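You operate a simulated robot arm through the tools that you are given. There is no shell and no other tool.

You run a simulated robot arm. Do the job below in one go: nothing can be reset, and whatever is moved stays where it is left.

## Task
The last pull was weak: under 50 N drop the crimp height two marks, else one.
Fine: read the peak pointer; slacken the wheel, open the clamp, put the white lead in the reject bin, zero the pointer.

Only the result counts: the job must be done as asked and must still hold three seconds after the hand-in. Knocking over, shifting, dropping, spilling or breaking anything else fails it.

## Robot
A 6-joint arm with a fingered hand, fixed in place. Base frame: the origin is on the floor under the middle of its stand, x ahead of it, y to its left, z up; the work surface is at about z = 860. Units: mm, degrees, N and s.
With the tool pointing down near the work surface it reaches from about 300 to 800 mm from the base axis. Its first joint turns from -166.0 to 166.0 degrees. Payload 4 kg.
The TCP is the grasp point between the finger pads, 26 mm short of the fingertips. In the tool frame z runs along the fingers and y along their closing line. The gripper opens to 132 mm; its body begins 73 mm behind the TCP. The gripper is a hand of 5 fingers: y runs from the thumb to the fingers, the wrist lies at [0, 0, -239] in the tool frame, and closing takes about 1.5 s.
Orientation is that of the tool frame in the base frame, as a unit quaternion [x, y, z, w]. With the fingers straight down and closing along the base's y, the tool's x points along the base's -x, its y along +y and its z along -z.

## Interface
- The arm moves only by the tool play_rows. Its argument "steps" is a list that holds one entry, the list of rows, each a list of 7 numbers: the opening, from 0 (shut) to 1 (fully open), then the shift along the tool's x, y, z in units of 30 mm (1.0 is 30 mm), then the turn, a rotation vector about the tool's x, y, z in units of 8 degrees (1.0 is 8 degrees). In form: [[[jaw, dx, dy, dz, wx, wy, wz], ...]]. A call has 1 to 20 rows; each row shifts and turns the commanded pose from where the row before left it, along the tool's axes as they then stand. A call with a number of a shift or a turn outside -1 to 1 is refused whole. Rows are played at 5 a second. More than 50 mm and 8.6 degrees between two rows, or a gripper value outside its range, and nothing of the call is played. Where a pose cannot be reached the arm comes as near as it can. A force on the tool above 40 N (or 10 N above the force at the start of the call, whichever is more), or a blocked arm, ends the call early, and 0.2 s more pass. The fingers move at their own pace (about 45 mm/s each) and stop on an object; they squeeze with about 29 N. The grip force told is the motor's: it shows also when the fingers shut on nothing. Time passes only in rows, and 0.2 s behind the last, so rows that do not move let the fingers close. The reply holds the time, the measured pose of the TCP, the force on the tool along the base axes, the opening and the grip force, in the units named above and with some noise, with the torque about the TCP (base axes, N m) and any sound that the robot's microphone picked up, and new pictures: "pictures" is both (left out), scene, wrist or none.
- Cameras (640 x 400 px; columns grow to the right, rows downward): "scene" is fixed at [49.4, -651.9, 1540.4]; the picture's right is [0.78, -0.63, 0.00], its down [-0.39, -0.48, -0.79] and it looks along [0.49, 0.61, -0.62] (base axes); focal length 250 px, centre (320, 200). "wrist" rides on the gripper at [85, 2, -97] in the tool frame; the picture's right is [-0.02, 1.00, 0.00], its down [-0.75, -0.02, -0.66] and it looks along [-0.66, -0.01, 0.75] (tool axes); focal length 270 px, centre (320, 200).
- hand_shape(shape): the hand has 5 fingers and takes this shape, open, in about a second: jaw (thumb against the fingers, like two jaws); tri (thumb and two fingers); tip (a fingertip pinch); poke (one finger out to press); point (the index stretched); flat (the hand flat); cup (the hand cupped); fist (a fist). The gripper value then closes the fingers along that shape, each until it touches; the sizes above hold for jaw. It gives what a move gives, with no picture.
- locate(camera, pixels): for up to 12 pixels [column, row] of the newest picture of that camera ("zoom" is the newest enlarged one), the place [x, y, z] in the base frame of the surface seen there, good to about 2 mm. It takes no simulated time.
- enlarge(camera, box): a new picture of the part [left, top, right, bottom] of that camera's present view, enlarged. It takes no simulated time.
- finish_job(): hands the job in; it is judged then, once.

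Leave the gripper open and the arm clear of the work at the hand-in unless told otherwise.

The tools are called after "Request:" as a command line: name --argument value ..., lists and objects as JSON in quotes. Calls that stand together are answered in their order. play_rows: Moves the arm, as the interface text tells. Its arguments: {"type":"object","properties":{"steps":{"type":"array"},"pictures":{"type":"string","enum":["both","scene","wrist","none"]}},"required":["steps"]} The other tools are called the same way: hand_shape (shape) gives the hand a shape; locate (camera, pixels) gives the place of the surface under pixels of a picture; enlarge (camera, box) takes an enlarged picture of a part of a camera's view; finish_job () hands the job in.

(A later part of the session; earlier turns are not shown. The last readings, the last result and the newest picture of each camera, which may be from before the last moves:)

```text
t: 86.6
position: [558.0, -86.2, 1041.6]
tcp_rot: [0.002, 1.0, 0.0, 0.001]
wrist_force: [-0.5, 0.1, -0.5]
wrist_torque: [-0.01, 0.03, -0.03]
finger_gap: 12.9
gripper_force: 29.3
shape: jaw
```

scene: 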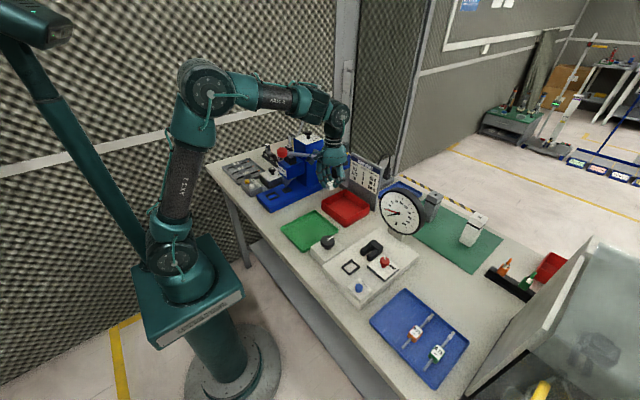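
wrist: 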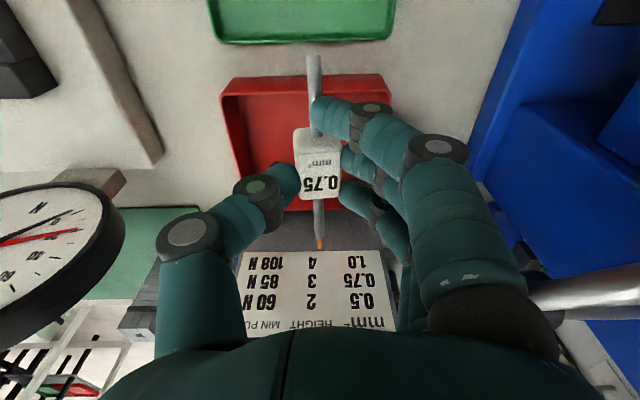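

The lead is held well. Measuring the red bin's rim and floor.

Request:
locate --camera "wrist" --pixels '[[225, 82], [388, 78], [225, 95], [245, 110], [380, 100], [245, 150], [250, 205], [258, 195], [228, 90], [270, 78], [280, 95], [240, 260]]'

Request:
enlarge --camera "scene" --box '[280, 130, 400, 240]'

Request:
locate --camera "scene" --pixels '[[322, 204], [347, 190], [370, 203], [346, 219], [345, 205], [346, 228], [365, 210], [330, 205], [348, 196], [346, 213]]'

```text
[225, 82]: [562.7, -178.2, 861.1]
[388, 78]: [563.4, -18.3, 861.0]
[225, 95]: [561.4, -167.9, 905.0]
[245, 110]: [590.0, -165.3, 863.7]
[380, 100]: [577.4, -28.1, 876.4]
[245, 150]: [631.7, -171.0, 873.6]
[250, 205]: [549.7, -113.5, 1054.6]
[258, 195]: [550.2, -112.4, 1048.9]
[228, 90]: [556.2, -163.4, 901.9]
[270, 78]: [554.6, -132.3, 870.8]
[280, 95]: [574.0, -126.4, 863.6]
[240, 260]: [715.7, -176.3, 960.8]
```

```text
3.64 times, centred on (340, 185) of scene
```

zoom: 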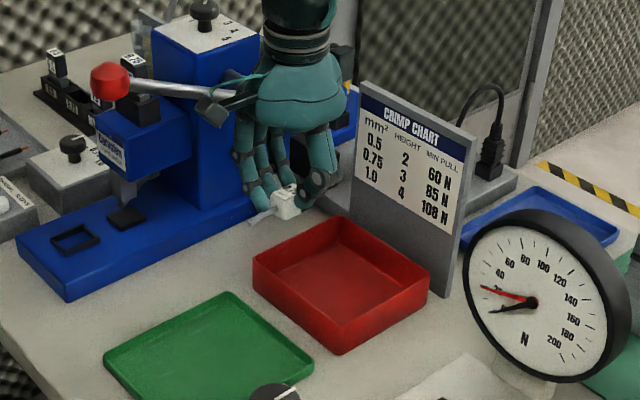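

```text
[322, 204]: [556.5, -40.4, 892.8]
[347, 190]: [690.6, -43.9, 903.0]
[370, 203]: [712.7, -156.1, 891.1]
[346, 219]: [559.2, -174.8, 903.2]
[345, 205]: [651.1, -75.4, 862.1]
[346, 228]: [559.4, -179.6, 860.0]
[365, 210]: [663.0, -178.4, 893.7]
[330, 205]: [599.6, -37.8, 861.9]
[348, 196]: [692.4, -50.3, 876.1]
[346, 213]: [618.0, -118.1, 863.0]
```

The bin interior is about x 563–689, y −174…−28, floor 863, rim 903. The lead spans −53…+65 mm along x from the TCP, so I'll turn it 40° clockwise and centre at (618,−110).

Request:
play_rows --steps '[[[0.06, -1, -0.4, 0, 0, 0, 0], [0.06, -1, -0.4, 0, 0, 0, 0], [0.06, 0, 0, 0, 0, 0, 1], [0.06, 0, 0, 0, 0, 0, 1], [0.06, 0, 0, 0, 0, 0, 1], [0.06, 0, 0, 0, 0, 0, 1], [0.06, 0, 0, 0, 0, 0, 1], [0.06, 0, 0, 0, 0, 0, 0]]]'

Request:
enlarge --camera "scene" --box '[280, 100, 400, 240]'

```text
t: 88.4
position: [619.3, -110.3, 1040.3]
tcp_rot: [0.344, 0.939, 0.001, 0.001]
wrist_force: [-0.5, 0.3, -1.1]
wrist_torque: [0.0, -0.05, 0.01]
finger_gap: 12.7
gripper_force: 28.9
shape: jaw
```

scene: 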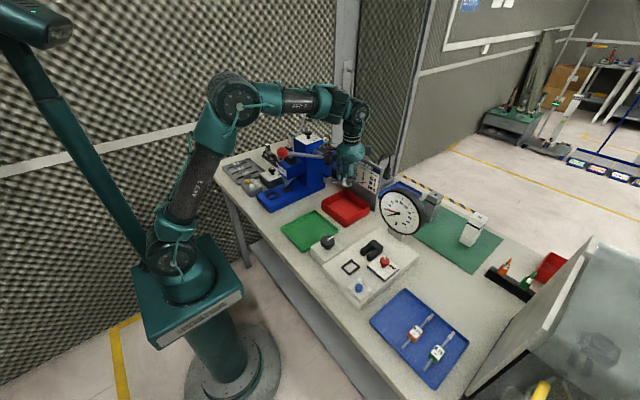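
wrist: 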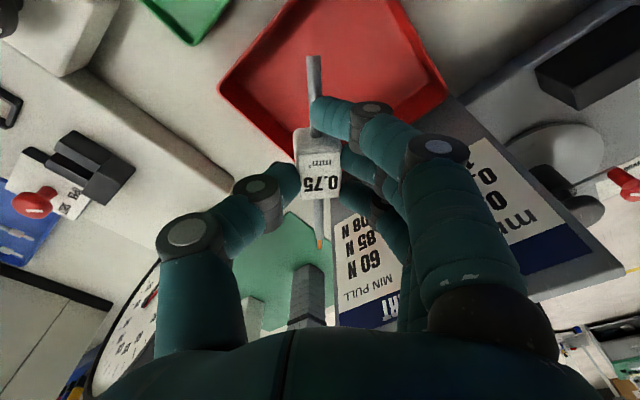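

```text
2.86 times, centred on (340, 170) of scene
```

zoom: 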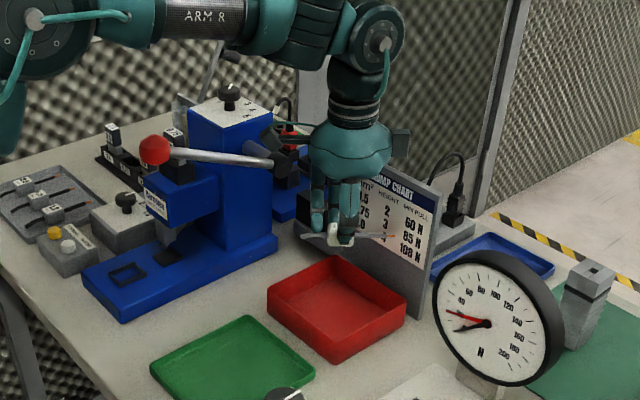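

Checking chart clearance before descending.

Request:
locate --camera "scene" --pixels '[[366, 185], [378, 172], [360, 160], [376, 201], [374, 165], [352, 190], [345, 172], [372, 190], [310, 157], [322, 160]]'

Request:
locate --camera "wrist" --pixels '[[318, 60], [320, 245], [318, 140], [318, 190], [370, 230], [450, 140], [510, 250], [480, 120], [230, 90], [430, 90], [330, 40], [250, 175]]'

```text
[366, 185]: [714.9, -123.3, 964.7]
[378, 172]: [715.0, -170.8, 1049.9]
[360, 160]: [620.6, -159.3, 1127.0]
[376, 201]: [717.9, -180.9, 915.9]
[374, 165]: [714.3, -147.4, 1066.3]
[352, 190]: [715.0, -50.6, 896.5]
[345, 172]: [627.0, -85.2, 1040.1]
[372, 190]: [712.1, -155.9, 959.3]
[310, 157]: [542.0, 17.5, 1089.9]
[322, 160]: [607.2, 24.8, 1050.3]
```

```text
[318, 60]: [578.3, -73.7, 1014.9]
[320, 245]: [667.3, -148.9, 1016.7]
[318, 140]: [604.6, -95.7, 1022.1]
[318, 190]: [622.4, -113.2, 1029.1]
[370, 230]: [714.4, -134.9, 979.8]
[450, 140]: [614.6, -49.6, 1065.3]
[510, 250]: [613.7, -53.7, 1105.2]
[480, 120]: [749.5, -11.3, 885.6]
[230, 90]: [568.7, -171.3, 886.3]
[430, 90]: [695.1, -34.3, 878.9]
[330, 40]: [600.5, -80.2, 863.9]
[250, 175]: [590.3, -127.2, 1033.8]
```

Request:
locate --camera "scene" --pixels '[[368, 149], [371, 146], [370, 153], [365, 152], [343, 178], [350, 183], [334, 181]]'

Request:
enlarge --camera "scene" --box '[325, 130, 395, 200]'

```text
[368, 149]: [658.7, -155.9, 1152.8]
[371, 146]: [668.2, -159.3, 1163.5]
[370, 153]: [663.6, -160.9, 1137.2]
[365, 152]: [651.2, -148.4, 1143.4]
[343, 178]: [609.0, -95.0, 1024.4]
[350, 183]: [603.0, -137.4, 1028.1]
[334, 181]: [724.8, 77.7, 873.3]
```

```text
5.71 times, centred on (360, 165) of scene
```

zoom: 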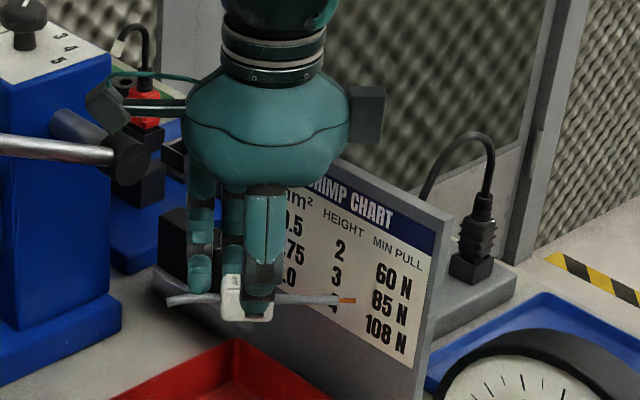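

Clear: hand stays ≥40 mm from the chart (x≈714). Descending with a 4 mm shift to −x, first to z≈930.

Request:
play_rows --steps '[[[0.06, 0.1, -0.086, 0.7, 0, 0, 0], [0.06, 0, 0, 0.75, 0, 0, 0], [0.06, 0, 0, 0.75, 0, 0, 0], [0.06, 0, 0, 0.75, 0, 0, 0], [0.06, 0, 0, 0.72, 0, 0, 0], [0.06, 0, 0, 0, 0, 0, 0]]]'

Request:
enlarge --camera "scene" --box '[300, 130, 400, 240]'

Request:
enlarge --camera "wrist" --box '[180, 0, 480, 280]'

```text
t: 89.8
position: [613.6, -108.9, 930.3]
tcp_rot: [0.345, 0.939, 0.001, 0.001]
wrist_force: [0.2, 0.1, -0.4]
wrist_torque: [0.01, -0.04, -0.01]
finger_gap: 12.7
gripper_force: 28.5
shape: jaw
```

scene: 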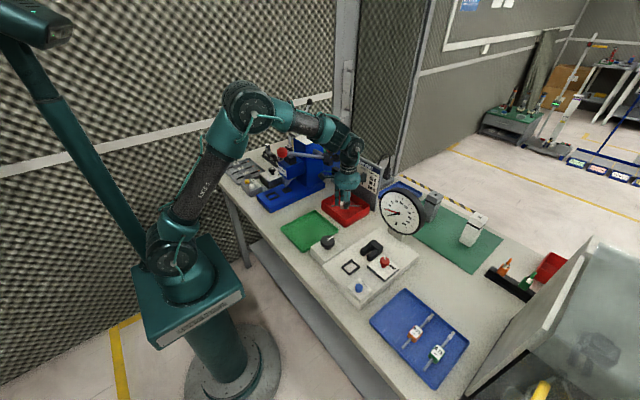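
wrist: 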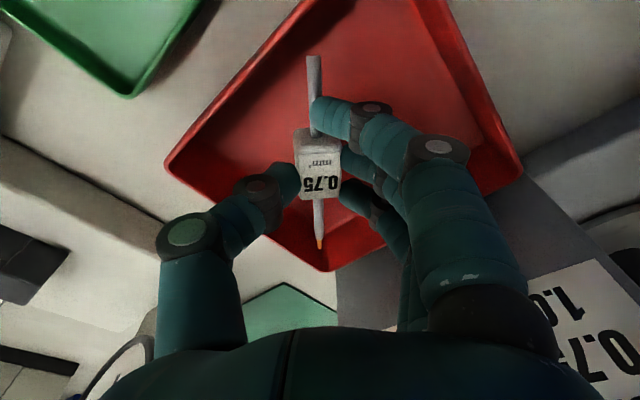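

```text
3.64 times, centred on (350, 185) of scene
```

zoom: 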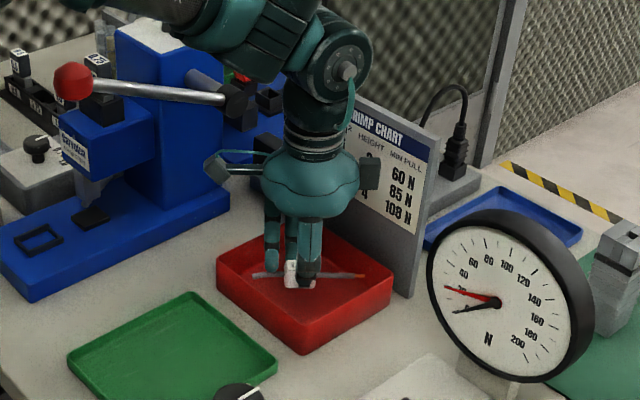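

```text
1.43 times, centred on (330, 140) of wrist
```

zoom: 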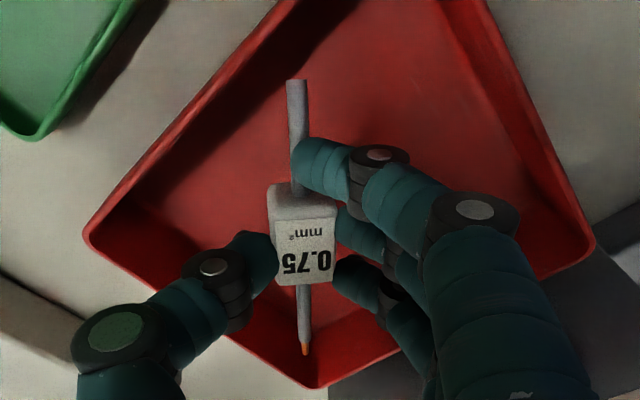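

The lead is within the bin's outline. Lowering another 26 mm slowly to set it on the floor.

Request:
play_rows --steps '[[[0.06, 0, 0, 0.3, 0, 0, 0], [0.06, 0, 0, 0.3, 0, 0, 0], [0.06, 0, 0, 0.15, 0, 0, 0], [0.06, 0, 0, 0.12, 0, 0, 0], [0.06, 0, 0, 0, 0, 0, 0]]]'

Request:
enlarge --camera "wrist" --box '[180, 0, 480, 280]'

```text
t: 91.0
position: [614.3, -109.9, 906.0]
tcp_rot: [0.344, 0.939, 0.001, 0.002]
wrist_force: [-1.0, -0.6, -0.5]
wrist_torque: [0.0, -0.03, 0.0]
finger_gap: 12.5
gripper_force: 29.4
shape: jaw
```

scene: 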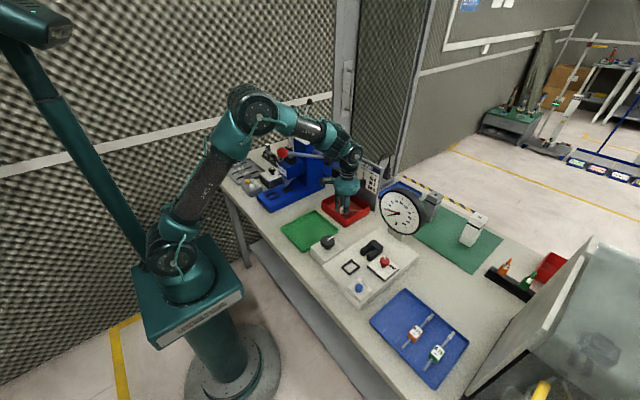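
wrist: 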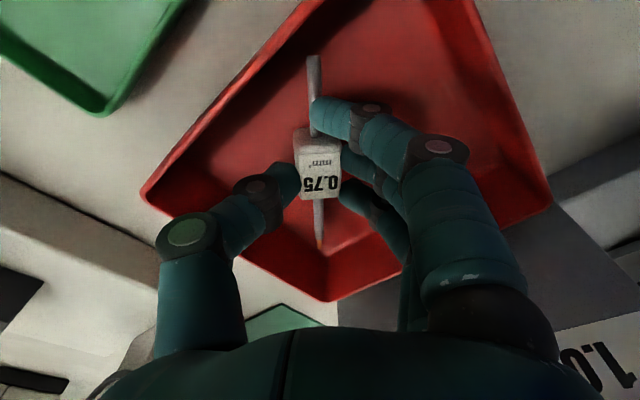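

```text
1.43 times, centred on (330, 140) of wrist
```

zoom: 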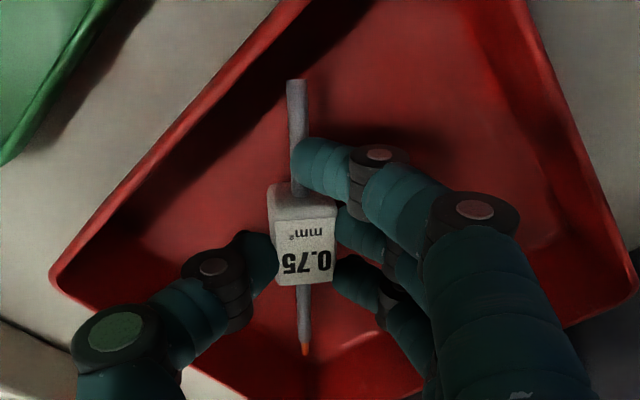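

Request:
play_rows --steps '[[[0.06, 0, 0, 0.08, 0, 0, 0], [0.06, 0, 0, 0.08, 0, 0, 0], [0.06, 0, 0, 0, 0, 0, 0]]]' --pictures "none"

```text
t: 91.8
position: [614.9, -109.7, 901.5]
tcp_rot: [0.344, 0.939, -0.001, 0.002]
wrist_force: [-4.7, -2.6, 23.4]
wrist_torque: [0.08, 0.0, -0.03]
finger_gap: 14.0
gripper_force: 28.4
shape: jaw
```

Touched the floor (23 N up). Easing up 2 mm, then opening gently to ~45 mm and lifting.

Request:
play_rows --steps '[[[0.06, 0, 0, -0.06, 0, 0, 0], [0.1, 0, 0, 0, 0, 0, 0], [0.16, 0, 0, 0, 0, 0, 0], [0.22, 0, 0, 0, 0, 0, 0], [0.3, 0, 0, 0, 0, 0, 0], [0.34, 0, 0, 0, 0, 0, 0], [0.34, 0, 0, 0, 0, 0, 0], [0.34, 0, 0, 0, 0, 0, 0]]]'

Request:
enlarge --camera "wrist" --box '[180, 0, 480, 280]'

```text
t: 93.6
position: [615.0, -109.5, 902.5]
tcp_rot: [0.344, 0.939, 0.001, 0.001]
wrist_force: [0.1, 0.6, 0.5]
wrist_torque: [-0.01, 0.0, -0.03]
finger_gap: 44.1
gripper_force: 0.0
shape: jaw
```

scene: 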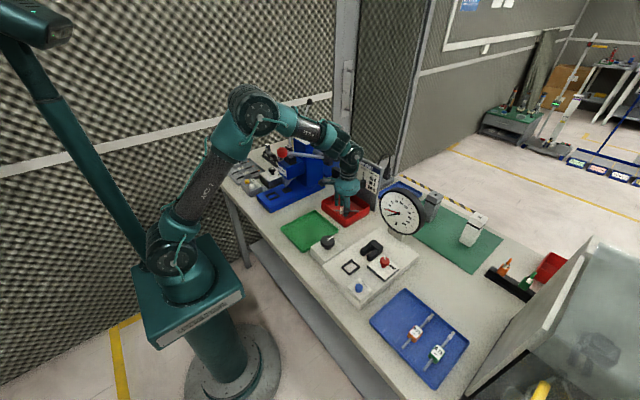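
wrist: 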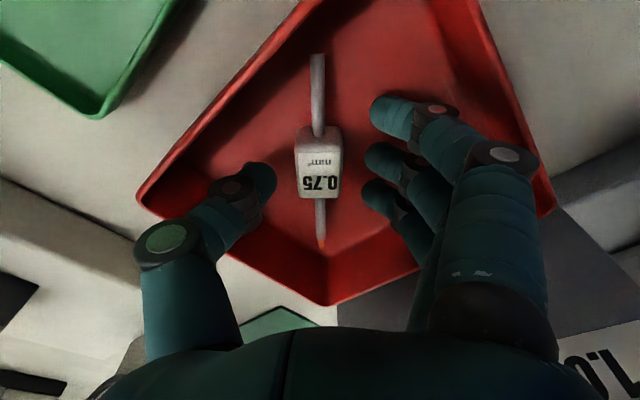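

```text
1.43 times, centred on (330, 140) of wrist
```

zoom: 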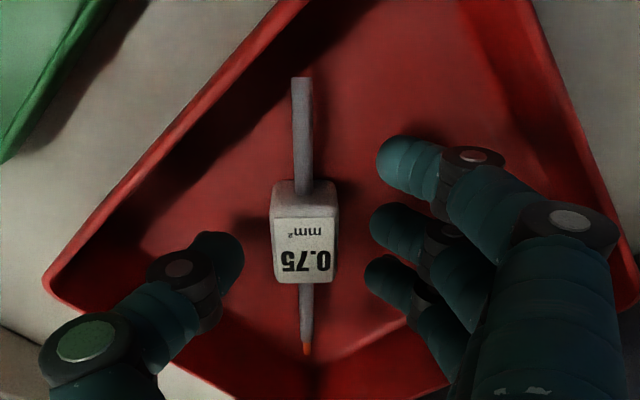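

The lead lies on the bin floor, released. Lifting straight up to z≈1050, then straightening the hand.

Request:
play_rows --steps '[[[0.34, 0, 0, -0.4, 0, 0, 0], [0.34, 0, 0, -0.7, 0, 0, 0], [0.34, 0, 0, -0.9, 0, 0, 0], [0.34, 0, 0, -0.9, 0, 0, 0], [0.34, 0, 0, -1, 0, 0, 0], [0.34, 0, 0, -1, 0, 0, 0], [0.34, 0, 0, 0, 0, 0, -1], [0.34, 0, 0, 0, 0, 0, -1], [0.34, 0, 0, 0, 0, 0, -1], [0.34, 0, 0, 0, 0, 0, -1], [0.34, 0, 0, 0, 0, 0, -1], [0.34, 0, 0, 0, 0, 0, 0]]]'

Request:
enlarge --camera "scene" --box '[300, 170, 400, 300]'

```text
t: 96.2
position: [615.3, -110.2, 1049.2]
tcp_rot: [0.0, 1.0, -0.001, 0.001]
wrist_force: [0.4, 0.2, 0.0]
wrist_torque: [0.0, 0.01, -0.01]
finger_gap: 44.4
gripper_force: 0.0
shape: jaw
```

scene: 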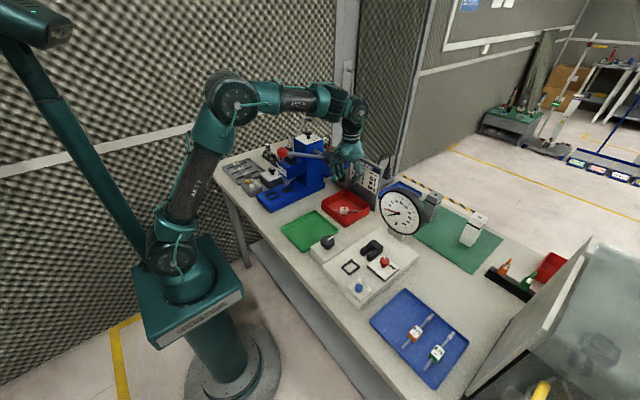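
wrist: 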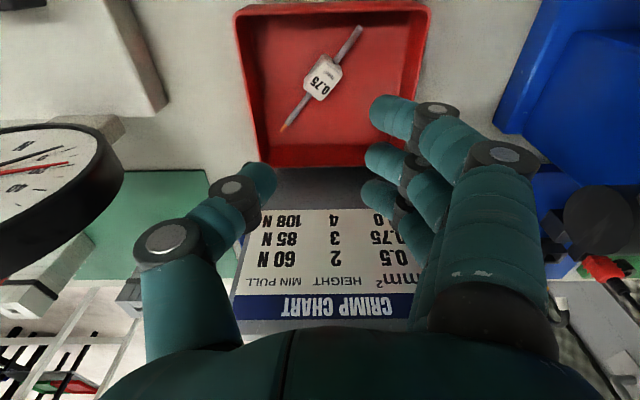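

```text
3.08 times, centred on (350, 235) of scene
```

zoom: 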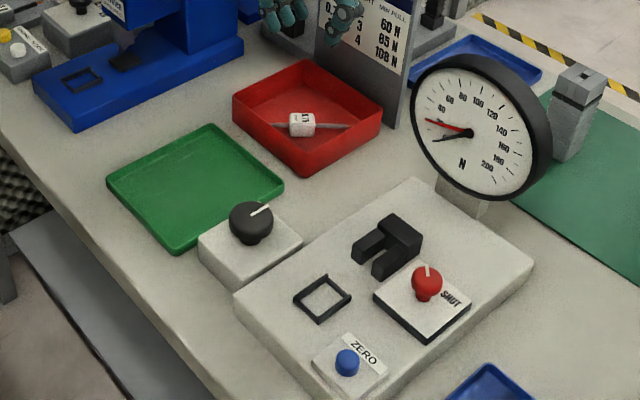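

The white lead is in the red bin; the tester plate is clear. Next the blue ZERO button (≈384,−407, top z≈920): moving above it at z≈1050, then the poke shape.

Request:
play_rows --steps '[[[0.34, 0.77, -0.99, 0, 0, 0, 0], [0.34, 0.77, -0.99, 0, 0, 0, 0], [0.34, 0.77, -0.99, 0, 0, 0, 0], [0.34, 0.77, -0.99, 0, 0, 0, 0], [0.34, 0.77, -0.99, 0, 0, 0, 0], [0.34, 0.77, -0.99, 0, 0, 0, 0], [0.34, 0.77, -0.99, 0, 0, 0, 0], [0.34, 0.77, -0.99, 0, 0, 0, 0], [0.34, 0.77, -0.99, 0, 0, 0, 0], [0.34, 0.77, -0.99, 0, 0, 0, 0], [0.34, 0, 0, 0, 0, 0, 0]]]' --pictures "none"

Request:
hand_shape --shape "poke"

Request:
play_rows --steps '[[[1, 0, 0, 0, 0, 0, 0], [1, 0, 0, 0, 0, 0, 0], [1, 0, 0, 0, 0, 0, 0]]]'

Request:
enlarge --camera "scene" --box '[310, 190, 410, 310]'

```text
t: 98.6
position: [381.8, -404.0, 1048.2]
tcp_rot: [0.002, 1.0, 0.0, 0.001]
wrist_force: [-0.4, -0.2, 0.3]
wrist_torque: [0.0, 0.0, 0.0]
finger_gap: 44.5
gripper_force: 0.1
shape: jaw
```

```text
t: 99.5
position: [381.7, -405.2, 1047.4]
tcp_rot: [0.002, 1.0, -0.001, 0.0]
wrist_force: [-0.2, 0.2, -0.1]
wrist_torque: [-0.02, 0.01, -0.01]
finger_gap: 0.1
gripper_force: 0.1
shape: poke
```

```text
t: 100.3
position: [382.6, -403.8, 1049.1]
tcp_rot: [0.002, 1.0, 0.0, 0.001]
wrist_force: [-0.6, -0.5, -0.4]
wrist_torque: [0.01, -0.02, 0.0]
finger_gap: 0.2
gripper_force: 0.0
shape: poke
```

scene: 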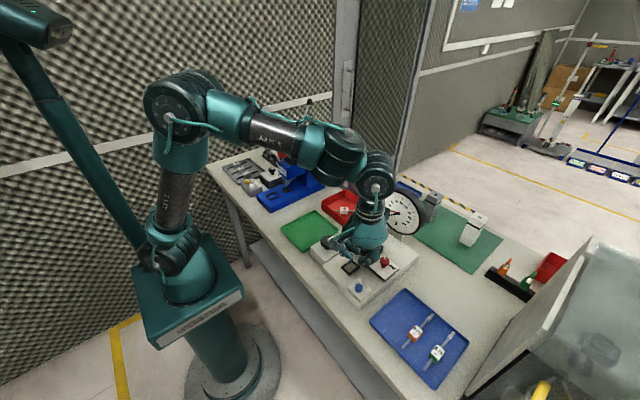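
wrist: 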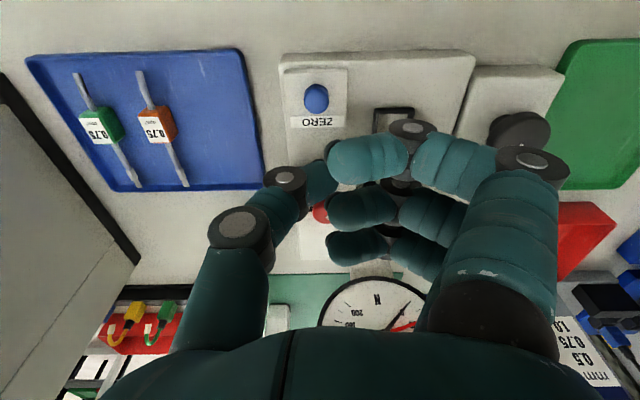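

```text
3.33 times, centred on (360, 250) of scene
```

zoom: 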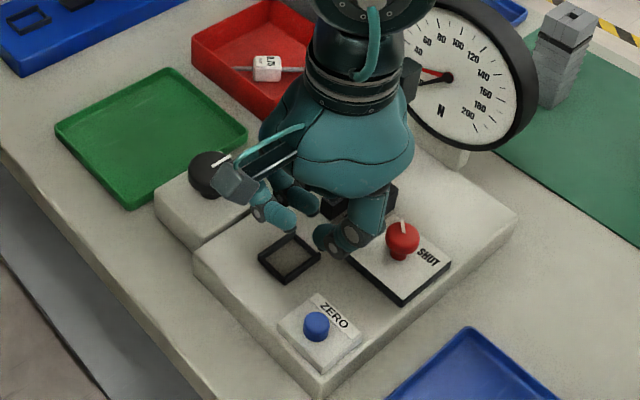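

Locating the finger parts in this poke shape.

Request:
locate --camera "wrist" --pixels '[[345, 160], [375, 160], [345, 208], [370, 208], [345, 245], [322, 180], [310, 175], [330, 150], [316, 96], [310, 120], [340, 75], [330, 195]]'

Request:
enlarge --camera "wrist" --box '[220, 100, 480, 290]'

Request:
enlarge --camera "scene" --box '[335, 225, 395, 280]'

```text
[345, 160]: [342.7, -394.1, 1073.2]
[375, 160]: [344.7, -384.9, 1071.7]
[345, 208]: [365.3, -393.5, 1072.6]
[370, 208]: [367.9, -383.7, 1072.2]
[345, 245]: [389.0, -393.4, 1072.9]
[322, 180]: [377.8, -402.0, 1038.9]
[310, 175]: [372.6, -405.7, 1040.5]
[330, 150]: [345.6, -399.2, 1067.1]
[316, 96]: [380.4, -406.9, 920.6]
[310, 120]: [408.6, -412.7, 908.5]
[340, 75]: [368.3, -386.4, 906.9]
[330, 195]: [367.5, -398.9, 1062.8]
```

```text
2.11 times, centred on (350, 195) of wrist
```

zoom: 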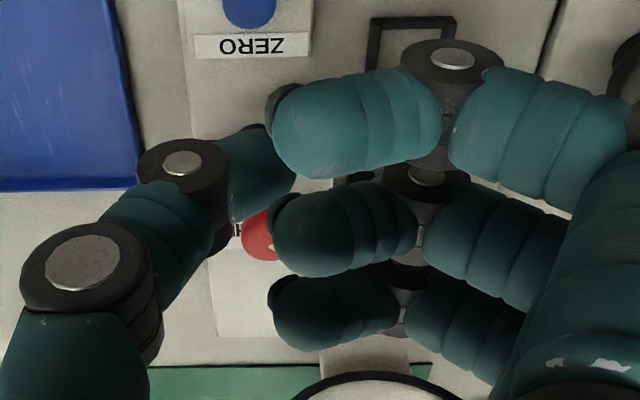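

```text
7.27 times, centred on (365, 252) of scene
```

zoom: 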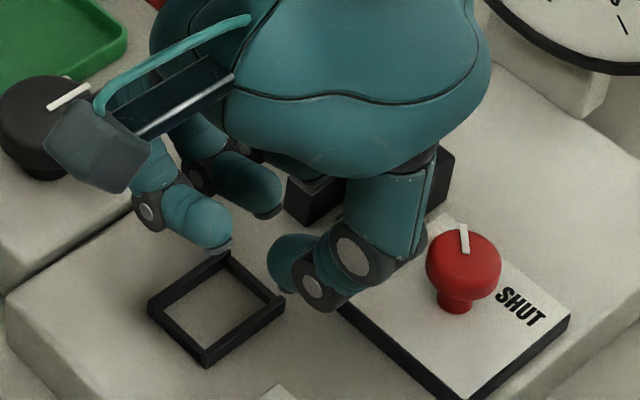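

The thumb is the lowest digit here, tip near the tool axis (about z TCP−26). Button centre ≈ (381,−406.5), top z≈920. I shift so the thumb tip is over it and go down to z≈965.

Request:
play_rows --steps '[[[1, -0.1, -0.22, 0.5, 0, 0, 0], [1, 0, 0, 0.8, 0, 0, 0], [1, 0, 0, 0.8, 0, 0, 0], [1, 0, 0, 0.7, 0, 0, 0], [1, 0, 0, 0, 0, 0, 0]]]'

Request:
enlarge --camera "wrist" --box '[220, 100, 420, 250]'

Request:
enlarge --camera "scene" --box '[330, 240, 400, 310]'

```text
t: 101.5
position: [387.5, -412.9, 964.1]
tcp_rot: [0.002, 1.0, 0.0, 0.0]
wrist_force: [0.1, -1.0, 1.1]
wrist_torque: [0.02, 0.02, 0.05]
finger_gap: 0.0
gripper_force: 0.1
shape: poke
```

scene: 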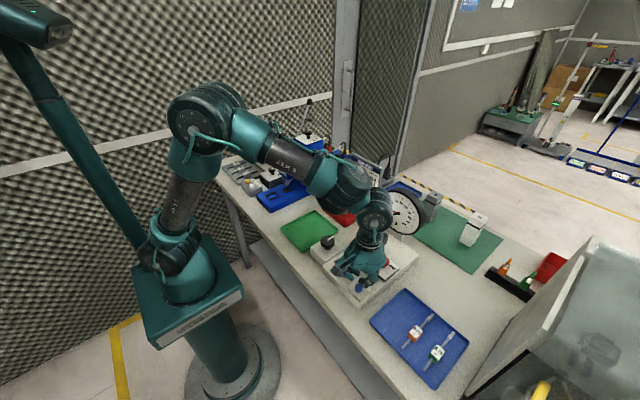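
wrist: 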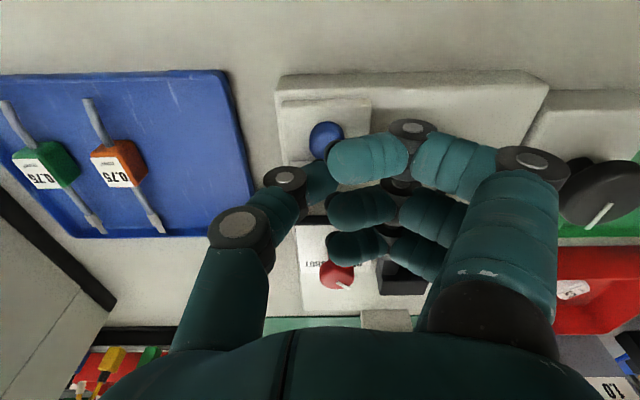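

```text
2.67 times, centred on (320, 175) of wrist
```

zoom: 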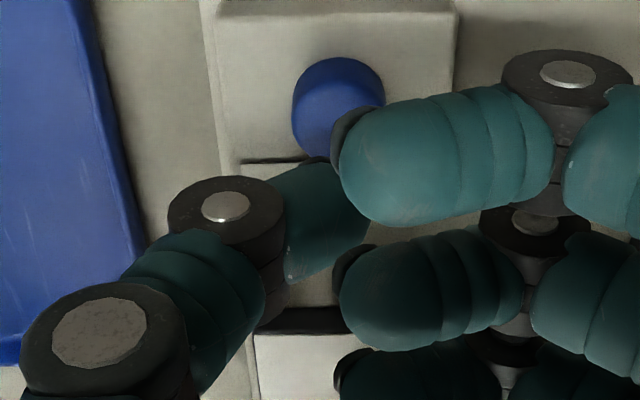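

```text
5.71 times, centred on (365, 275) of scene
```

zoom: 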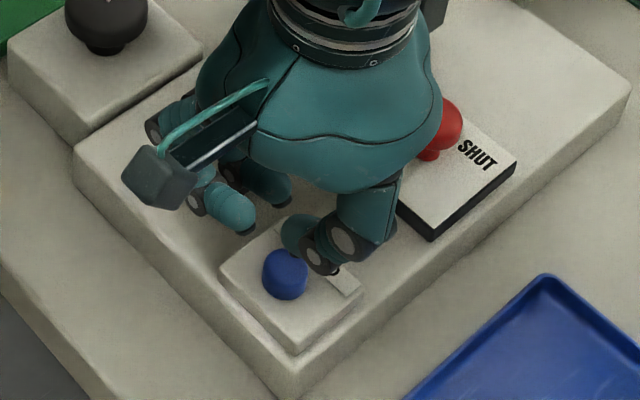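

Request:
locate --camera "wrist" --pixels '[[326, 132], [316, 140], [320, 178], [328, 185], [312, 190], [335, 190], [300, 180], [322, 165], [330, 172], [345, 160]]'

Request:
locate --camera "scene" --pixels '[[359, 286], [357, 286], [361, 286], [360, 276], [362, 280], [365, 287], [367, 289]]'

```text
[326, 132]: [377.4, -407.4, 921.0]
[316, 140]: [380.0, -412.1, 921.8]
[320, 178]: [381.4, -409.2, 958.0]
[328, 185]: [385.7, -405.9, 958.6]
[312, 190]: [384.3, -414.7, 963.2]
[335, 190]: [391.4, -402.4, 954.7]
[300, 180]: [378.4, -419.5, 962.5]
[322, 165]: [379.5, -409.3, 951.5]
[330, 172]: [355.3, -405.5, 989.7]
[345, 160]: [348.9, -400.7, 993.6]
```

```text
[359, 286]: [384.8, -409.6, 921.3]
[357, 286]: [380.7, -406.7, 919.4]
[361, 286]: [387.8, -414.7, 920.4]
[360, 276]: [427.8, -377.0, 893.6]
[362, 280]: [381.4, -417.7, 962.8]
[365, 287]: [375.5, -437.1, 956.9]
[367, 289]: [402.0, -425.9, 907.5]
```

The thumb tip is partly hidden behind the curled fingers. I'll lift and try the point shape (index stretched) to see if its tip is clearer.

Request:
play_rows --steps '[[[1, 0, 0, -0.8, 0, 0, 0], [1, 0, 0, -0.9, 0, 0, 0], [1, 0, 0, -0.9, 0, 0, 0], [1, 0, 0, -0.9, 0, 0, 0], [1, 0, 0, 0, 0, 0, 0]]]' --pictures "none"

Request:
hand_shape --shape "point"

Request:
play_rows --steps '[[[1, 0, 0, 0, 0, 0, 0], [1, 0, 0, 0, 0, 0, 0], [1, 0, 0, 0, 0, 0, 0]]]'

Request:
enlarge --camera "scene" --box '[310, 190, 410, 310]'

```text
t: 102.7
position: [386.2, -411.6, 1070.9]
tcp_rot: [0.002, 1.0, -0.001, 0.001]
wrist_force: [-0.5, -0.2, 0.0]
wrist_torque: [-0.01, 0.02, 0.01]
finger_gap: 0.0
gripper_force: 0.0
shape: poke
```

```text
t: 103.6
position: [386.2, -412.1, 1070.3]
tcp_rot: [0.002, 1.0, 0.0, 0.001]
wrist_force: [0.3, 0.7, 0.1]
wrist_torque: [0.04, -0.02, -0.02]
finger_gap: 125.9
gripper_force: 0.0
shape: point
```

```text
t: 104.4
position: [386.4, -411.0, 1069.3]
tcp_rot: [0.001, 1.0, 0.0, 0.0]
wrist_force: [0.7, 0.3, -0.6]
wrist_torque: [0.03, -0.01, -0.01]
finger_gap: 125.8
gripper_force: 0.0
shape: point
```

scene: 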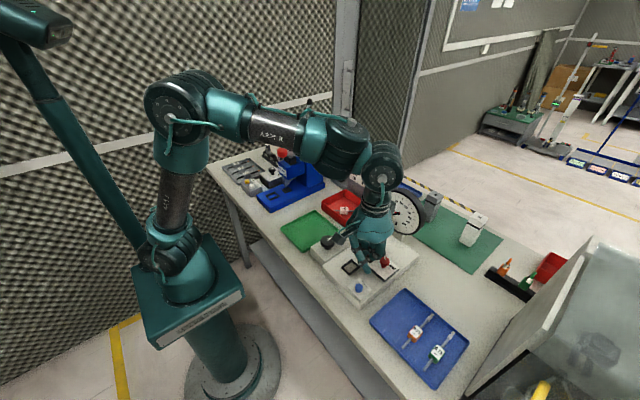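
wrist: 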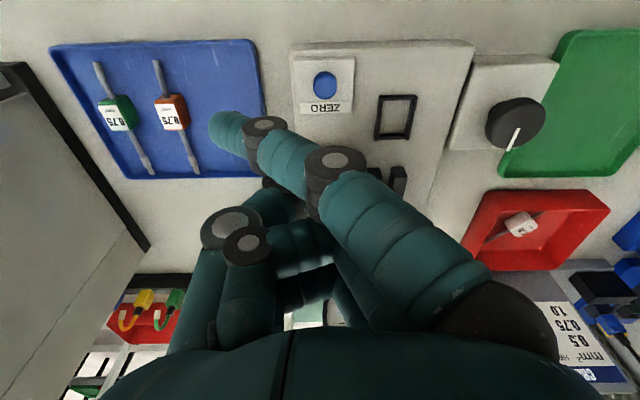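

```text
3.33 times, centred on (360, 250) of scene
```

zoom: 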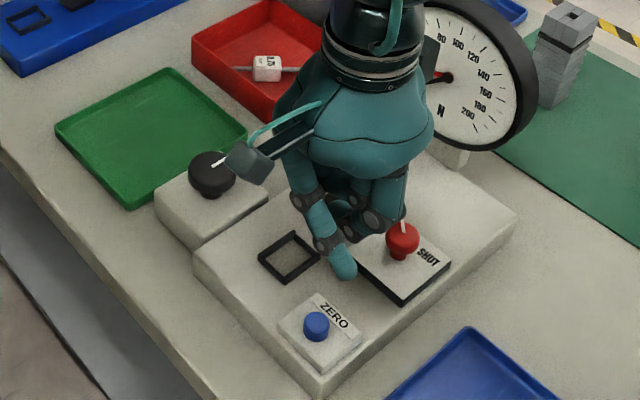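

The index now sticks out with its tip at wrist (220,130). Locating tip and other parts.

Request:
locate --camera "wrist" --pixels '[[214, 122], [222, 130], [220, 145], [235, 140], [240, 120], [290, 155], [240, 240], [280, 205], [300, 245], [325, 85], [317, 88], [333, 88]]'

Request:
enlarge --camera "scene" --box '[335, 230, 395, 290]'

Request:
enlarge --camera "wrist" --box '[190, 90, 370, 290]'

```text
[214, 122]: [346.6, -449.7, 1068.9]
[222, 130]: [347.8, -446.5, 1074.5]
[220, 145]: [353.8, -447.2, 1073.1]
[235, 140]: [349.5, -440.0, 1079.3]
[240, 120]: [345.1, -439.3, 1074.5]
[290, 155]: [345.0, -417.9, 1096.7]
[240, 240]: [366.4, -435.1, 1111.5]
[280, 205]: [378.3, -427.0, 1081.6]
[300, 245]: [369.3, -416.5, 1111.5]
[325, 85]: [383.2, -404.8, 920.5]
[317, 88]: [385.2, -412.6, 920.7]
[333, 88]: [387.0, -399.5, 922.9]
```

```text
6.67 times, centred on (365, 260) of scene
```

zoom: 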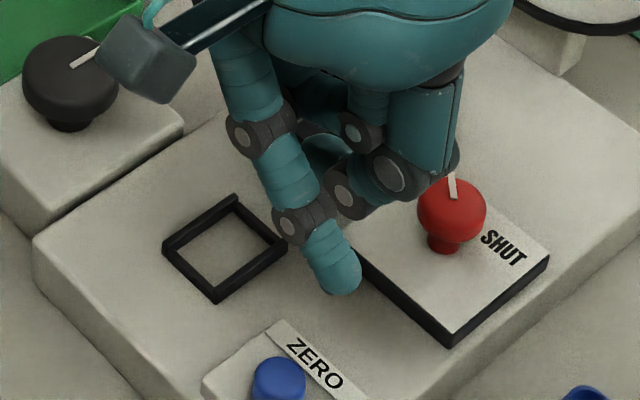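

```text
2.00 times, centred on (280, 190) of wrist
```

zoom: 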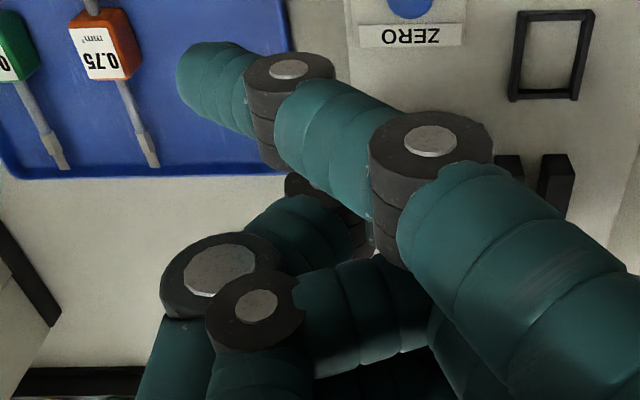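

The index tip is off-axis and barely lower than the thumb. A closed jaw gives a compact tip on the axis, so I'll switch to jaw and close it here, then locate the tips.

Request:
hand_shape --shape "jaw"

Request:
play_rows --steps '[[[0.5, 0, 0, 0, 0, 0, 0], [0.2, 0, 0, 0, 0, 0, 0], [0, 0, 0, 0, 0, 0, 0], [0, 0, 0, 0, 0, 0, 0], [0, 0, 0, 0, 0, 0, 0], [0, 0, 0, 0, 0, 0, 0], [0, 0, 0, 0, 0, 0, 0], [0, 0, 0, 0, 0, 0, 0], [0, 0, 0, 0, 0, 0, 0]]]'

Request:
enlarge --camera "scene" --box '[335, 220, 395, 290]'

Request:
enlarge --camera "wrist" --box '[220, 60, 440, 260]'

```text
t: 105.3
position: [386.2, -411.9, 1070.0]
tcp_rot: [0.001, 1.0, 0.0, 0.0]
wrist_force: [-0.1, 1.5, 0.1]
wrist_torque: [0.0, -0.04, 0.0]
finger_gap: 131.9
gripper_force: 0.0
shape: jaw
```

```text
t: 107.3
position: [387.3, -411.7, 1069.2]
tcp_rot: [0.002, 1.0, 0.0, 0.0]
wrist_force: [0.2, 0.4, -0.3]
wrist_torque: [0.0, -0.01, -0.01]
finger_gap: 0.0
gripper_force: 29.1
shape: jaw
```

scene: 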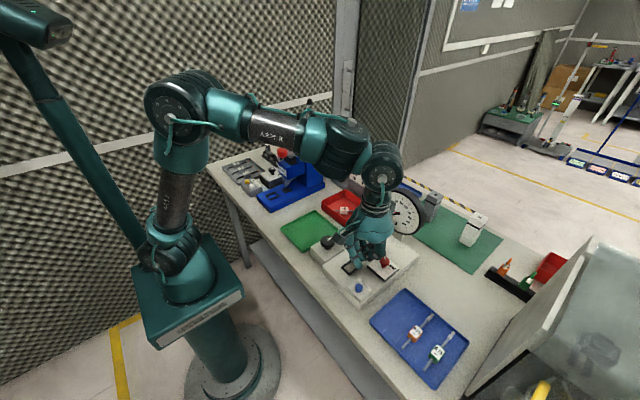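
wrist: 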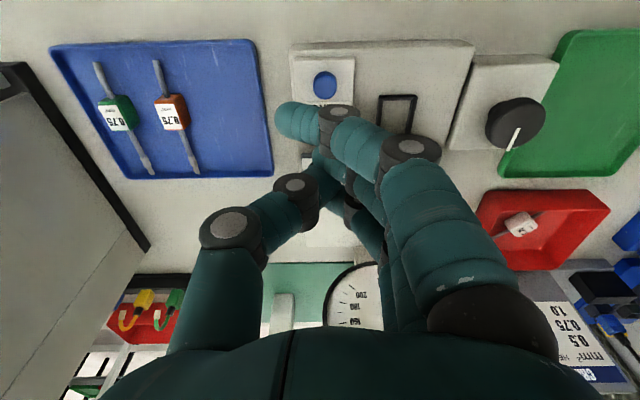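

```text
5.71 times, centred on (365, 255) of scene
```

zoom: 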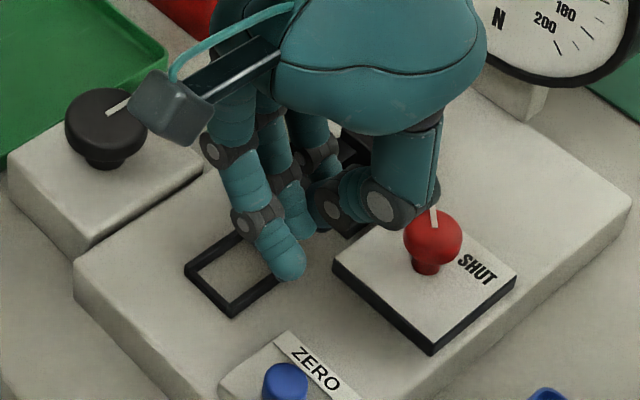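

```text
2.00 times, centred on (330, 160) of wrist
```

zoom: 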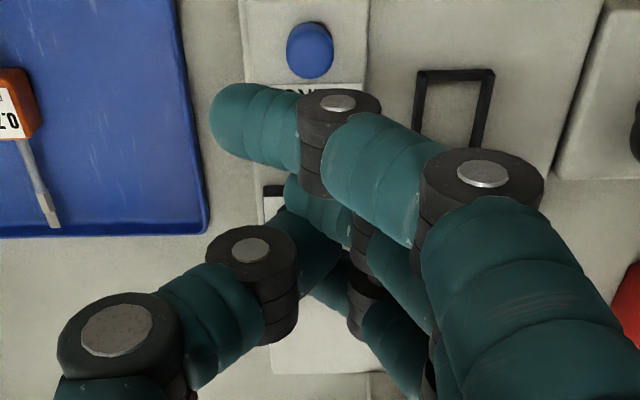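

The camera-side finger now sticks out past the thumb with its tip at wrist (283,118). Locating its tip and neighbours.

Request:
locate --camera "wrist" --pixels '[[280, 113], [283, 120], [290, 130], [278, 122], [300, 118], [318, 182], [315, 160], [310, 150], [330, 195], [300, 195], [325, 77], [325, 87]]'

Request:
locate --camera "scene" --pixels '[[359, 268], [358, 265], [362, 267], [362, 258], [367, 255], [358, 286], [359, 286]]'

```text
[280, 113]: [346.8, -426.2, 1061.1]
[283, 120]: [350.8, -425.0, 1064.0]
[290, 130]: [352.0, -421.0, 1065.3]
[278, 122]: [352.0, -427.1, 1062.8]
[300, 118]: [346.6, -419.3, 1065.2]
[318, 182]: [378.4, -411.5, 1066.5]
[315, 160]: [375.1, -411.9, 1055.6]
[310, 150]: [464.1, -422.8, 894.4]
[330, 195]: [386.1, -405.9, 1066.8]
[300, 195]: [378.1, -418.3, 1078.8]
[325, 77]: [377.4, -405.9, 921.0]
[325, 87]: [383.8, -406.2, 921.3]
```

```text
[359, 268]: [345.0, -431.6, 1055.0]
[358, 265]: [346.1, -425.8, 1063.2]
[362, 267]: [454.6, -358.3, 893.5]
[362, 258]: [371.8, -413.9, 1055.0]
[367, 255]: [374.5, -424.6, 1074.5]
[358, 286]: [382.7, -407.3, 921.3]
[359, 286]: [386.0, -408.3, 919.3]
```

The centre cluster (thumb against fingers) reaches lowest, at the tool axis. I'll put it over the button: TCP ≈ (390,−407.5), descending to z≈957 first.

Request:
play_rows --steps '[[[0, -0.09, 0.14, 0.6, 0, 0, 0], [0, 0, 0, 0.9, 0, 0, 0], [0, 0, 0, 0.9, 0, 0, 0], [0, 0, 0, 0.75, 0, 0, 0], [0, 0, 0, 0.58, 0, 0, 0], [0, 0, 0, 0, 0, 0, 0]]]'

Request:
enlarge --camera "scene" --box '[335, 240, 395, 310]'

Request:
enlarge --camera "wrist" --box '[220, 60, 440, 260]'

```text
t: 108.7
position: [389.0, -406.8, 957.1]
tcp_rot: [0.001, 1.0, 0.0, 0.001]
wrist_force: [0.9, -1.1, 0.7]
wrist_torque: [0.01, 0.0, 0.01]
finger_gap: 0.3
gripper_force: 29.0
shape: jaw
```

scene: 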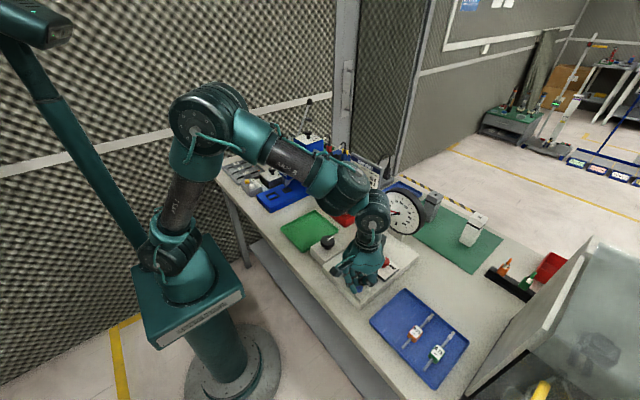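
wrist: 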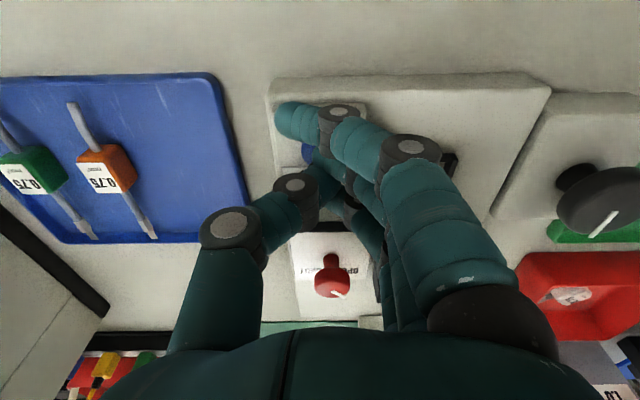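

```text
5.71 times, centred on (365, 275) of scene
```

zoom: 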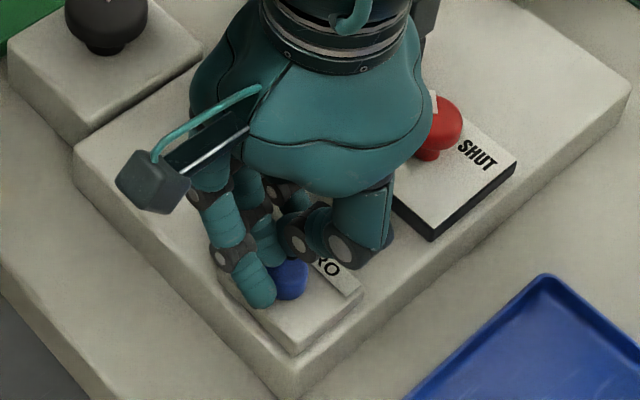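

```text
2.00 times, centred on (330, 160) of wrist
```

zoom: 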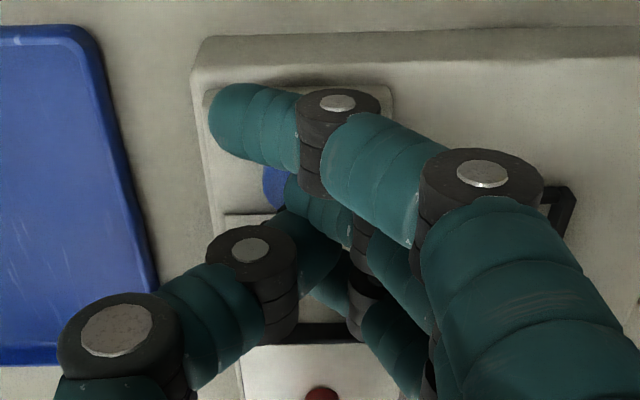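

Finger cluster is over the button. Lowering 9 mm in small steps and watching the force.

Request:
play_rows --steps '[[[0, 0, 0, 0.1, 0, 0, 0], [0, 0, 0, 0.1, 0, 0, 0], [0, 0, 0, 0.1, 0, 0, 0], [0, 0, 0, 0, 0, 0, 0]]]' --pictures "scene"

Request:
enlarge --camera "scene" --box '[375, 185, 431, 240]'

Request:
enlarge --camera "scene" --box '[335, 240, 395, 310]'

```text
t: 109.7
position: [388.3, -406.2, 947.9]
tcp_rot: [0.002, 1.0, 0.0, 0.001]
wrist_force: [0.0, 0.5, 0.8]
wrist_torque: [0.01, 0.03, 0.04]
finger_gap: 0.1
gripper_force: 28.9
shape: jaw
```

scene: 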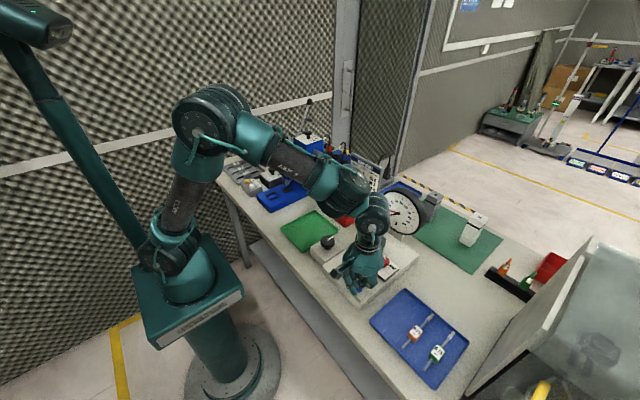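

```text
7.27 times, centred on (403, 212) of scene
```

zoom: 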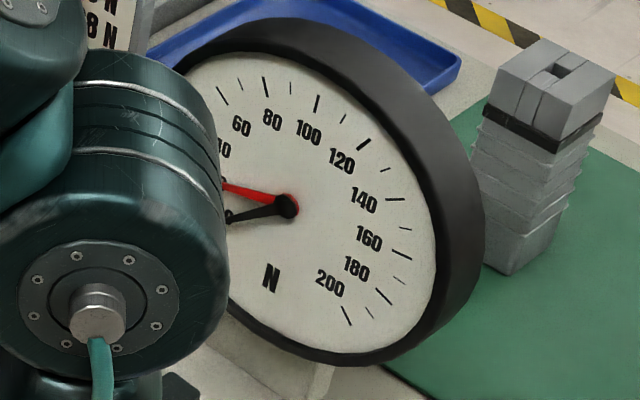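

```text
5.71 times, centred on (365, 275) of scene
```

zoom: 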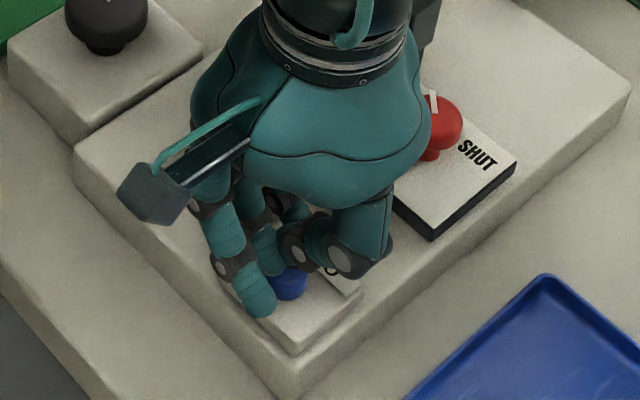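

No contact yet. Continuing down in 2 mm steps.

Request:
play_rows --steps '[[[0, 0, 0, 0.07, 0, 0, 0], [0, 0, 0, 0.07, 0, 0, 0], [0, 0, 0, 0, 0, 0, 0]]]' --pictures "none"

```text
t: 110.5
position: [387.7, -408.9, 945.2]
tcp_rot: [0.001, 1.0, 0.0, 0.001]
wrist_force: [1.0, 0.4, 2.8]
wrist_torque: [0.04, 0.01, -0.01]
finger_gap: 0.0
gripper_force: 29.1
shape: jaw
```

Light contact (≈3 N). Pressing a little further.

Request:
play_rows --steps '[[[0, 0, 0, 0.05, 0, 0, 0], [0, 0, 0, 0.05, 0, 0, 0], [0, 0, 0, 0, 0, 0, 0]]]' --pictures "scene"

Request:
enlarge --camera "scene" --box '[375, 185, 431, 240]'

Request:
enlarge --camera "scene" --box '[335, 250, 385, 300]'

```text
t: 111.3
position: [388.6, -408.3, 942.2]
tcp_rot: [0.002, 1.0, 0.0, 0.001]
wrist_force: [-1.6, 2.8, 5.8]
wrist_torque: [0.07, 0.1, 0.01]
finger_gap: 0.2
gripper_force: 29.0
shape: jaw
heard: click
```

scene: 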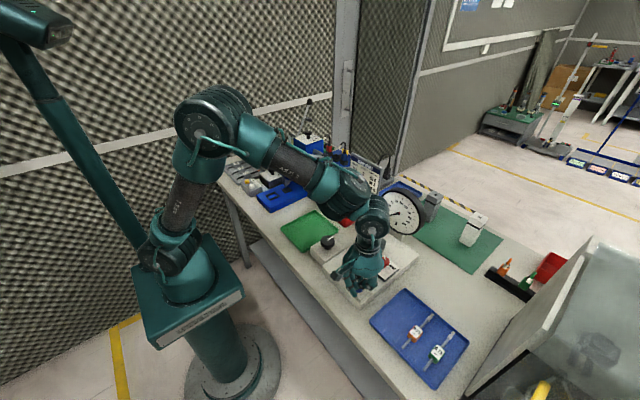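

```text
7.27 times, centred on (403, 212) of scene
```

zoom: 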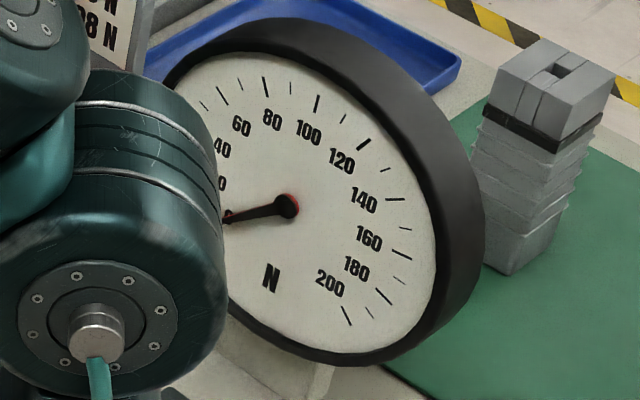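

```text
8.00 times, centred on (360, 275) of scene
```

zoom: 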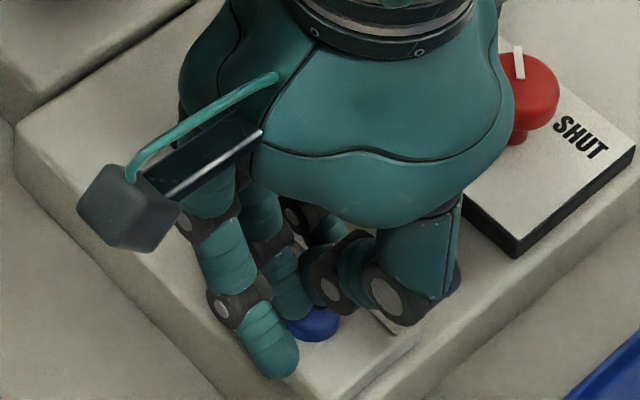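

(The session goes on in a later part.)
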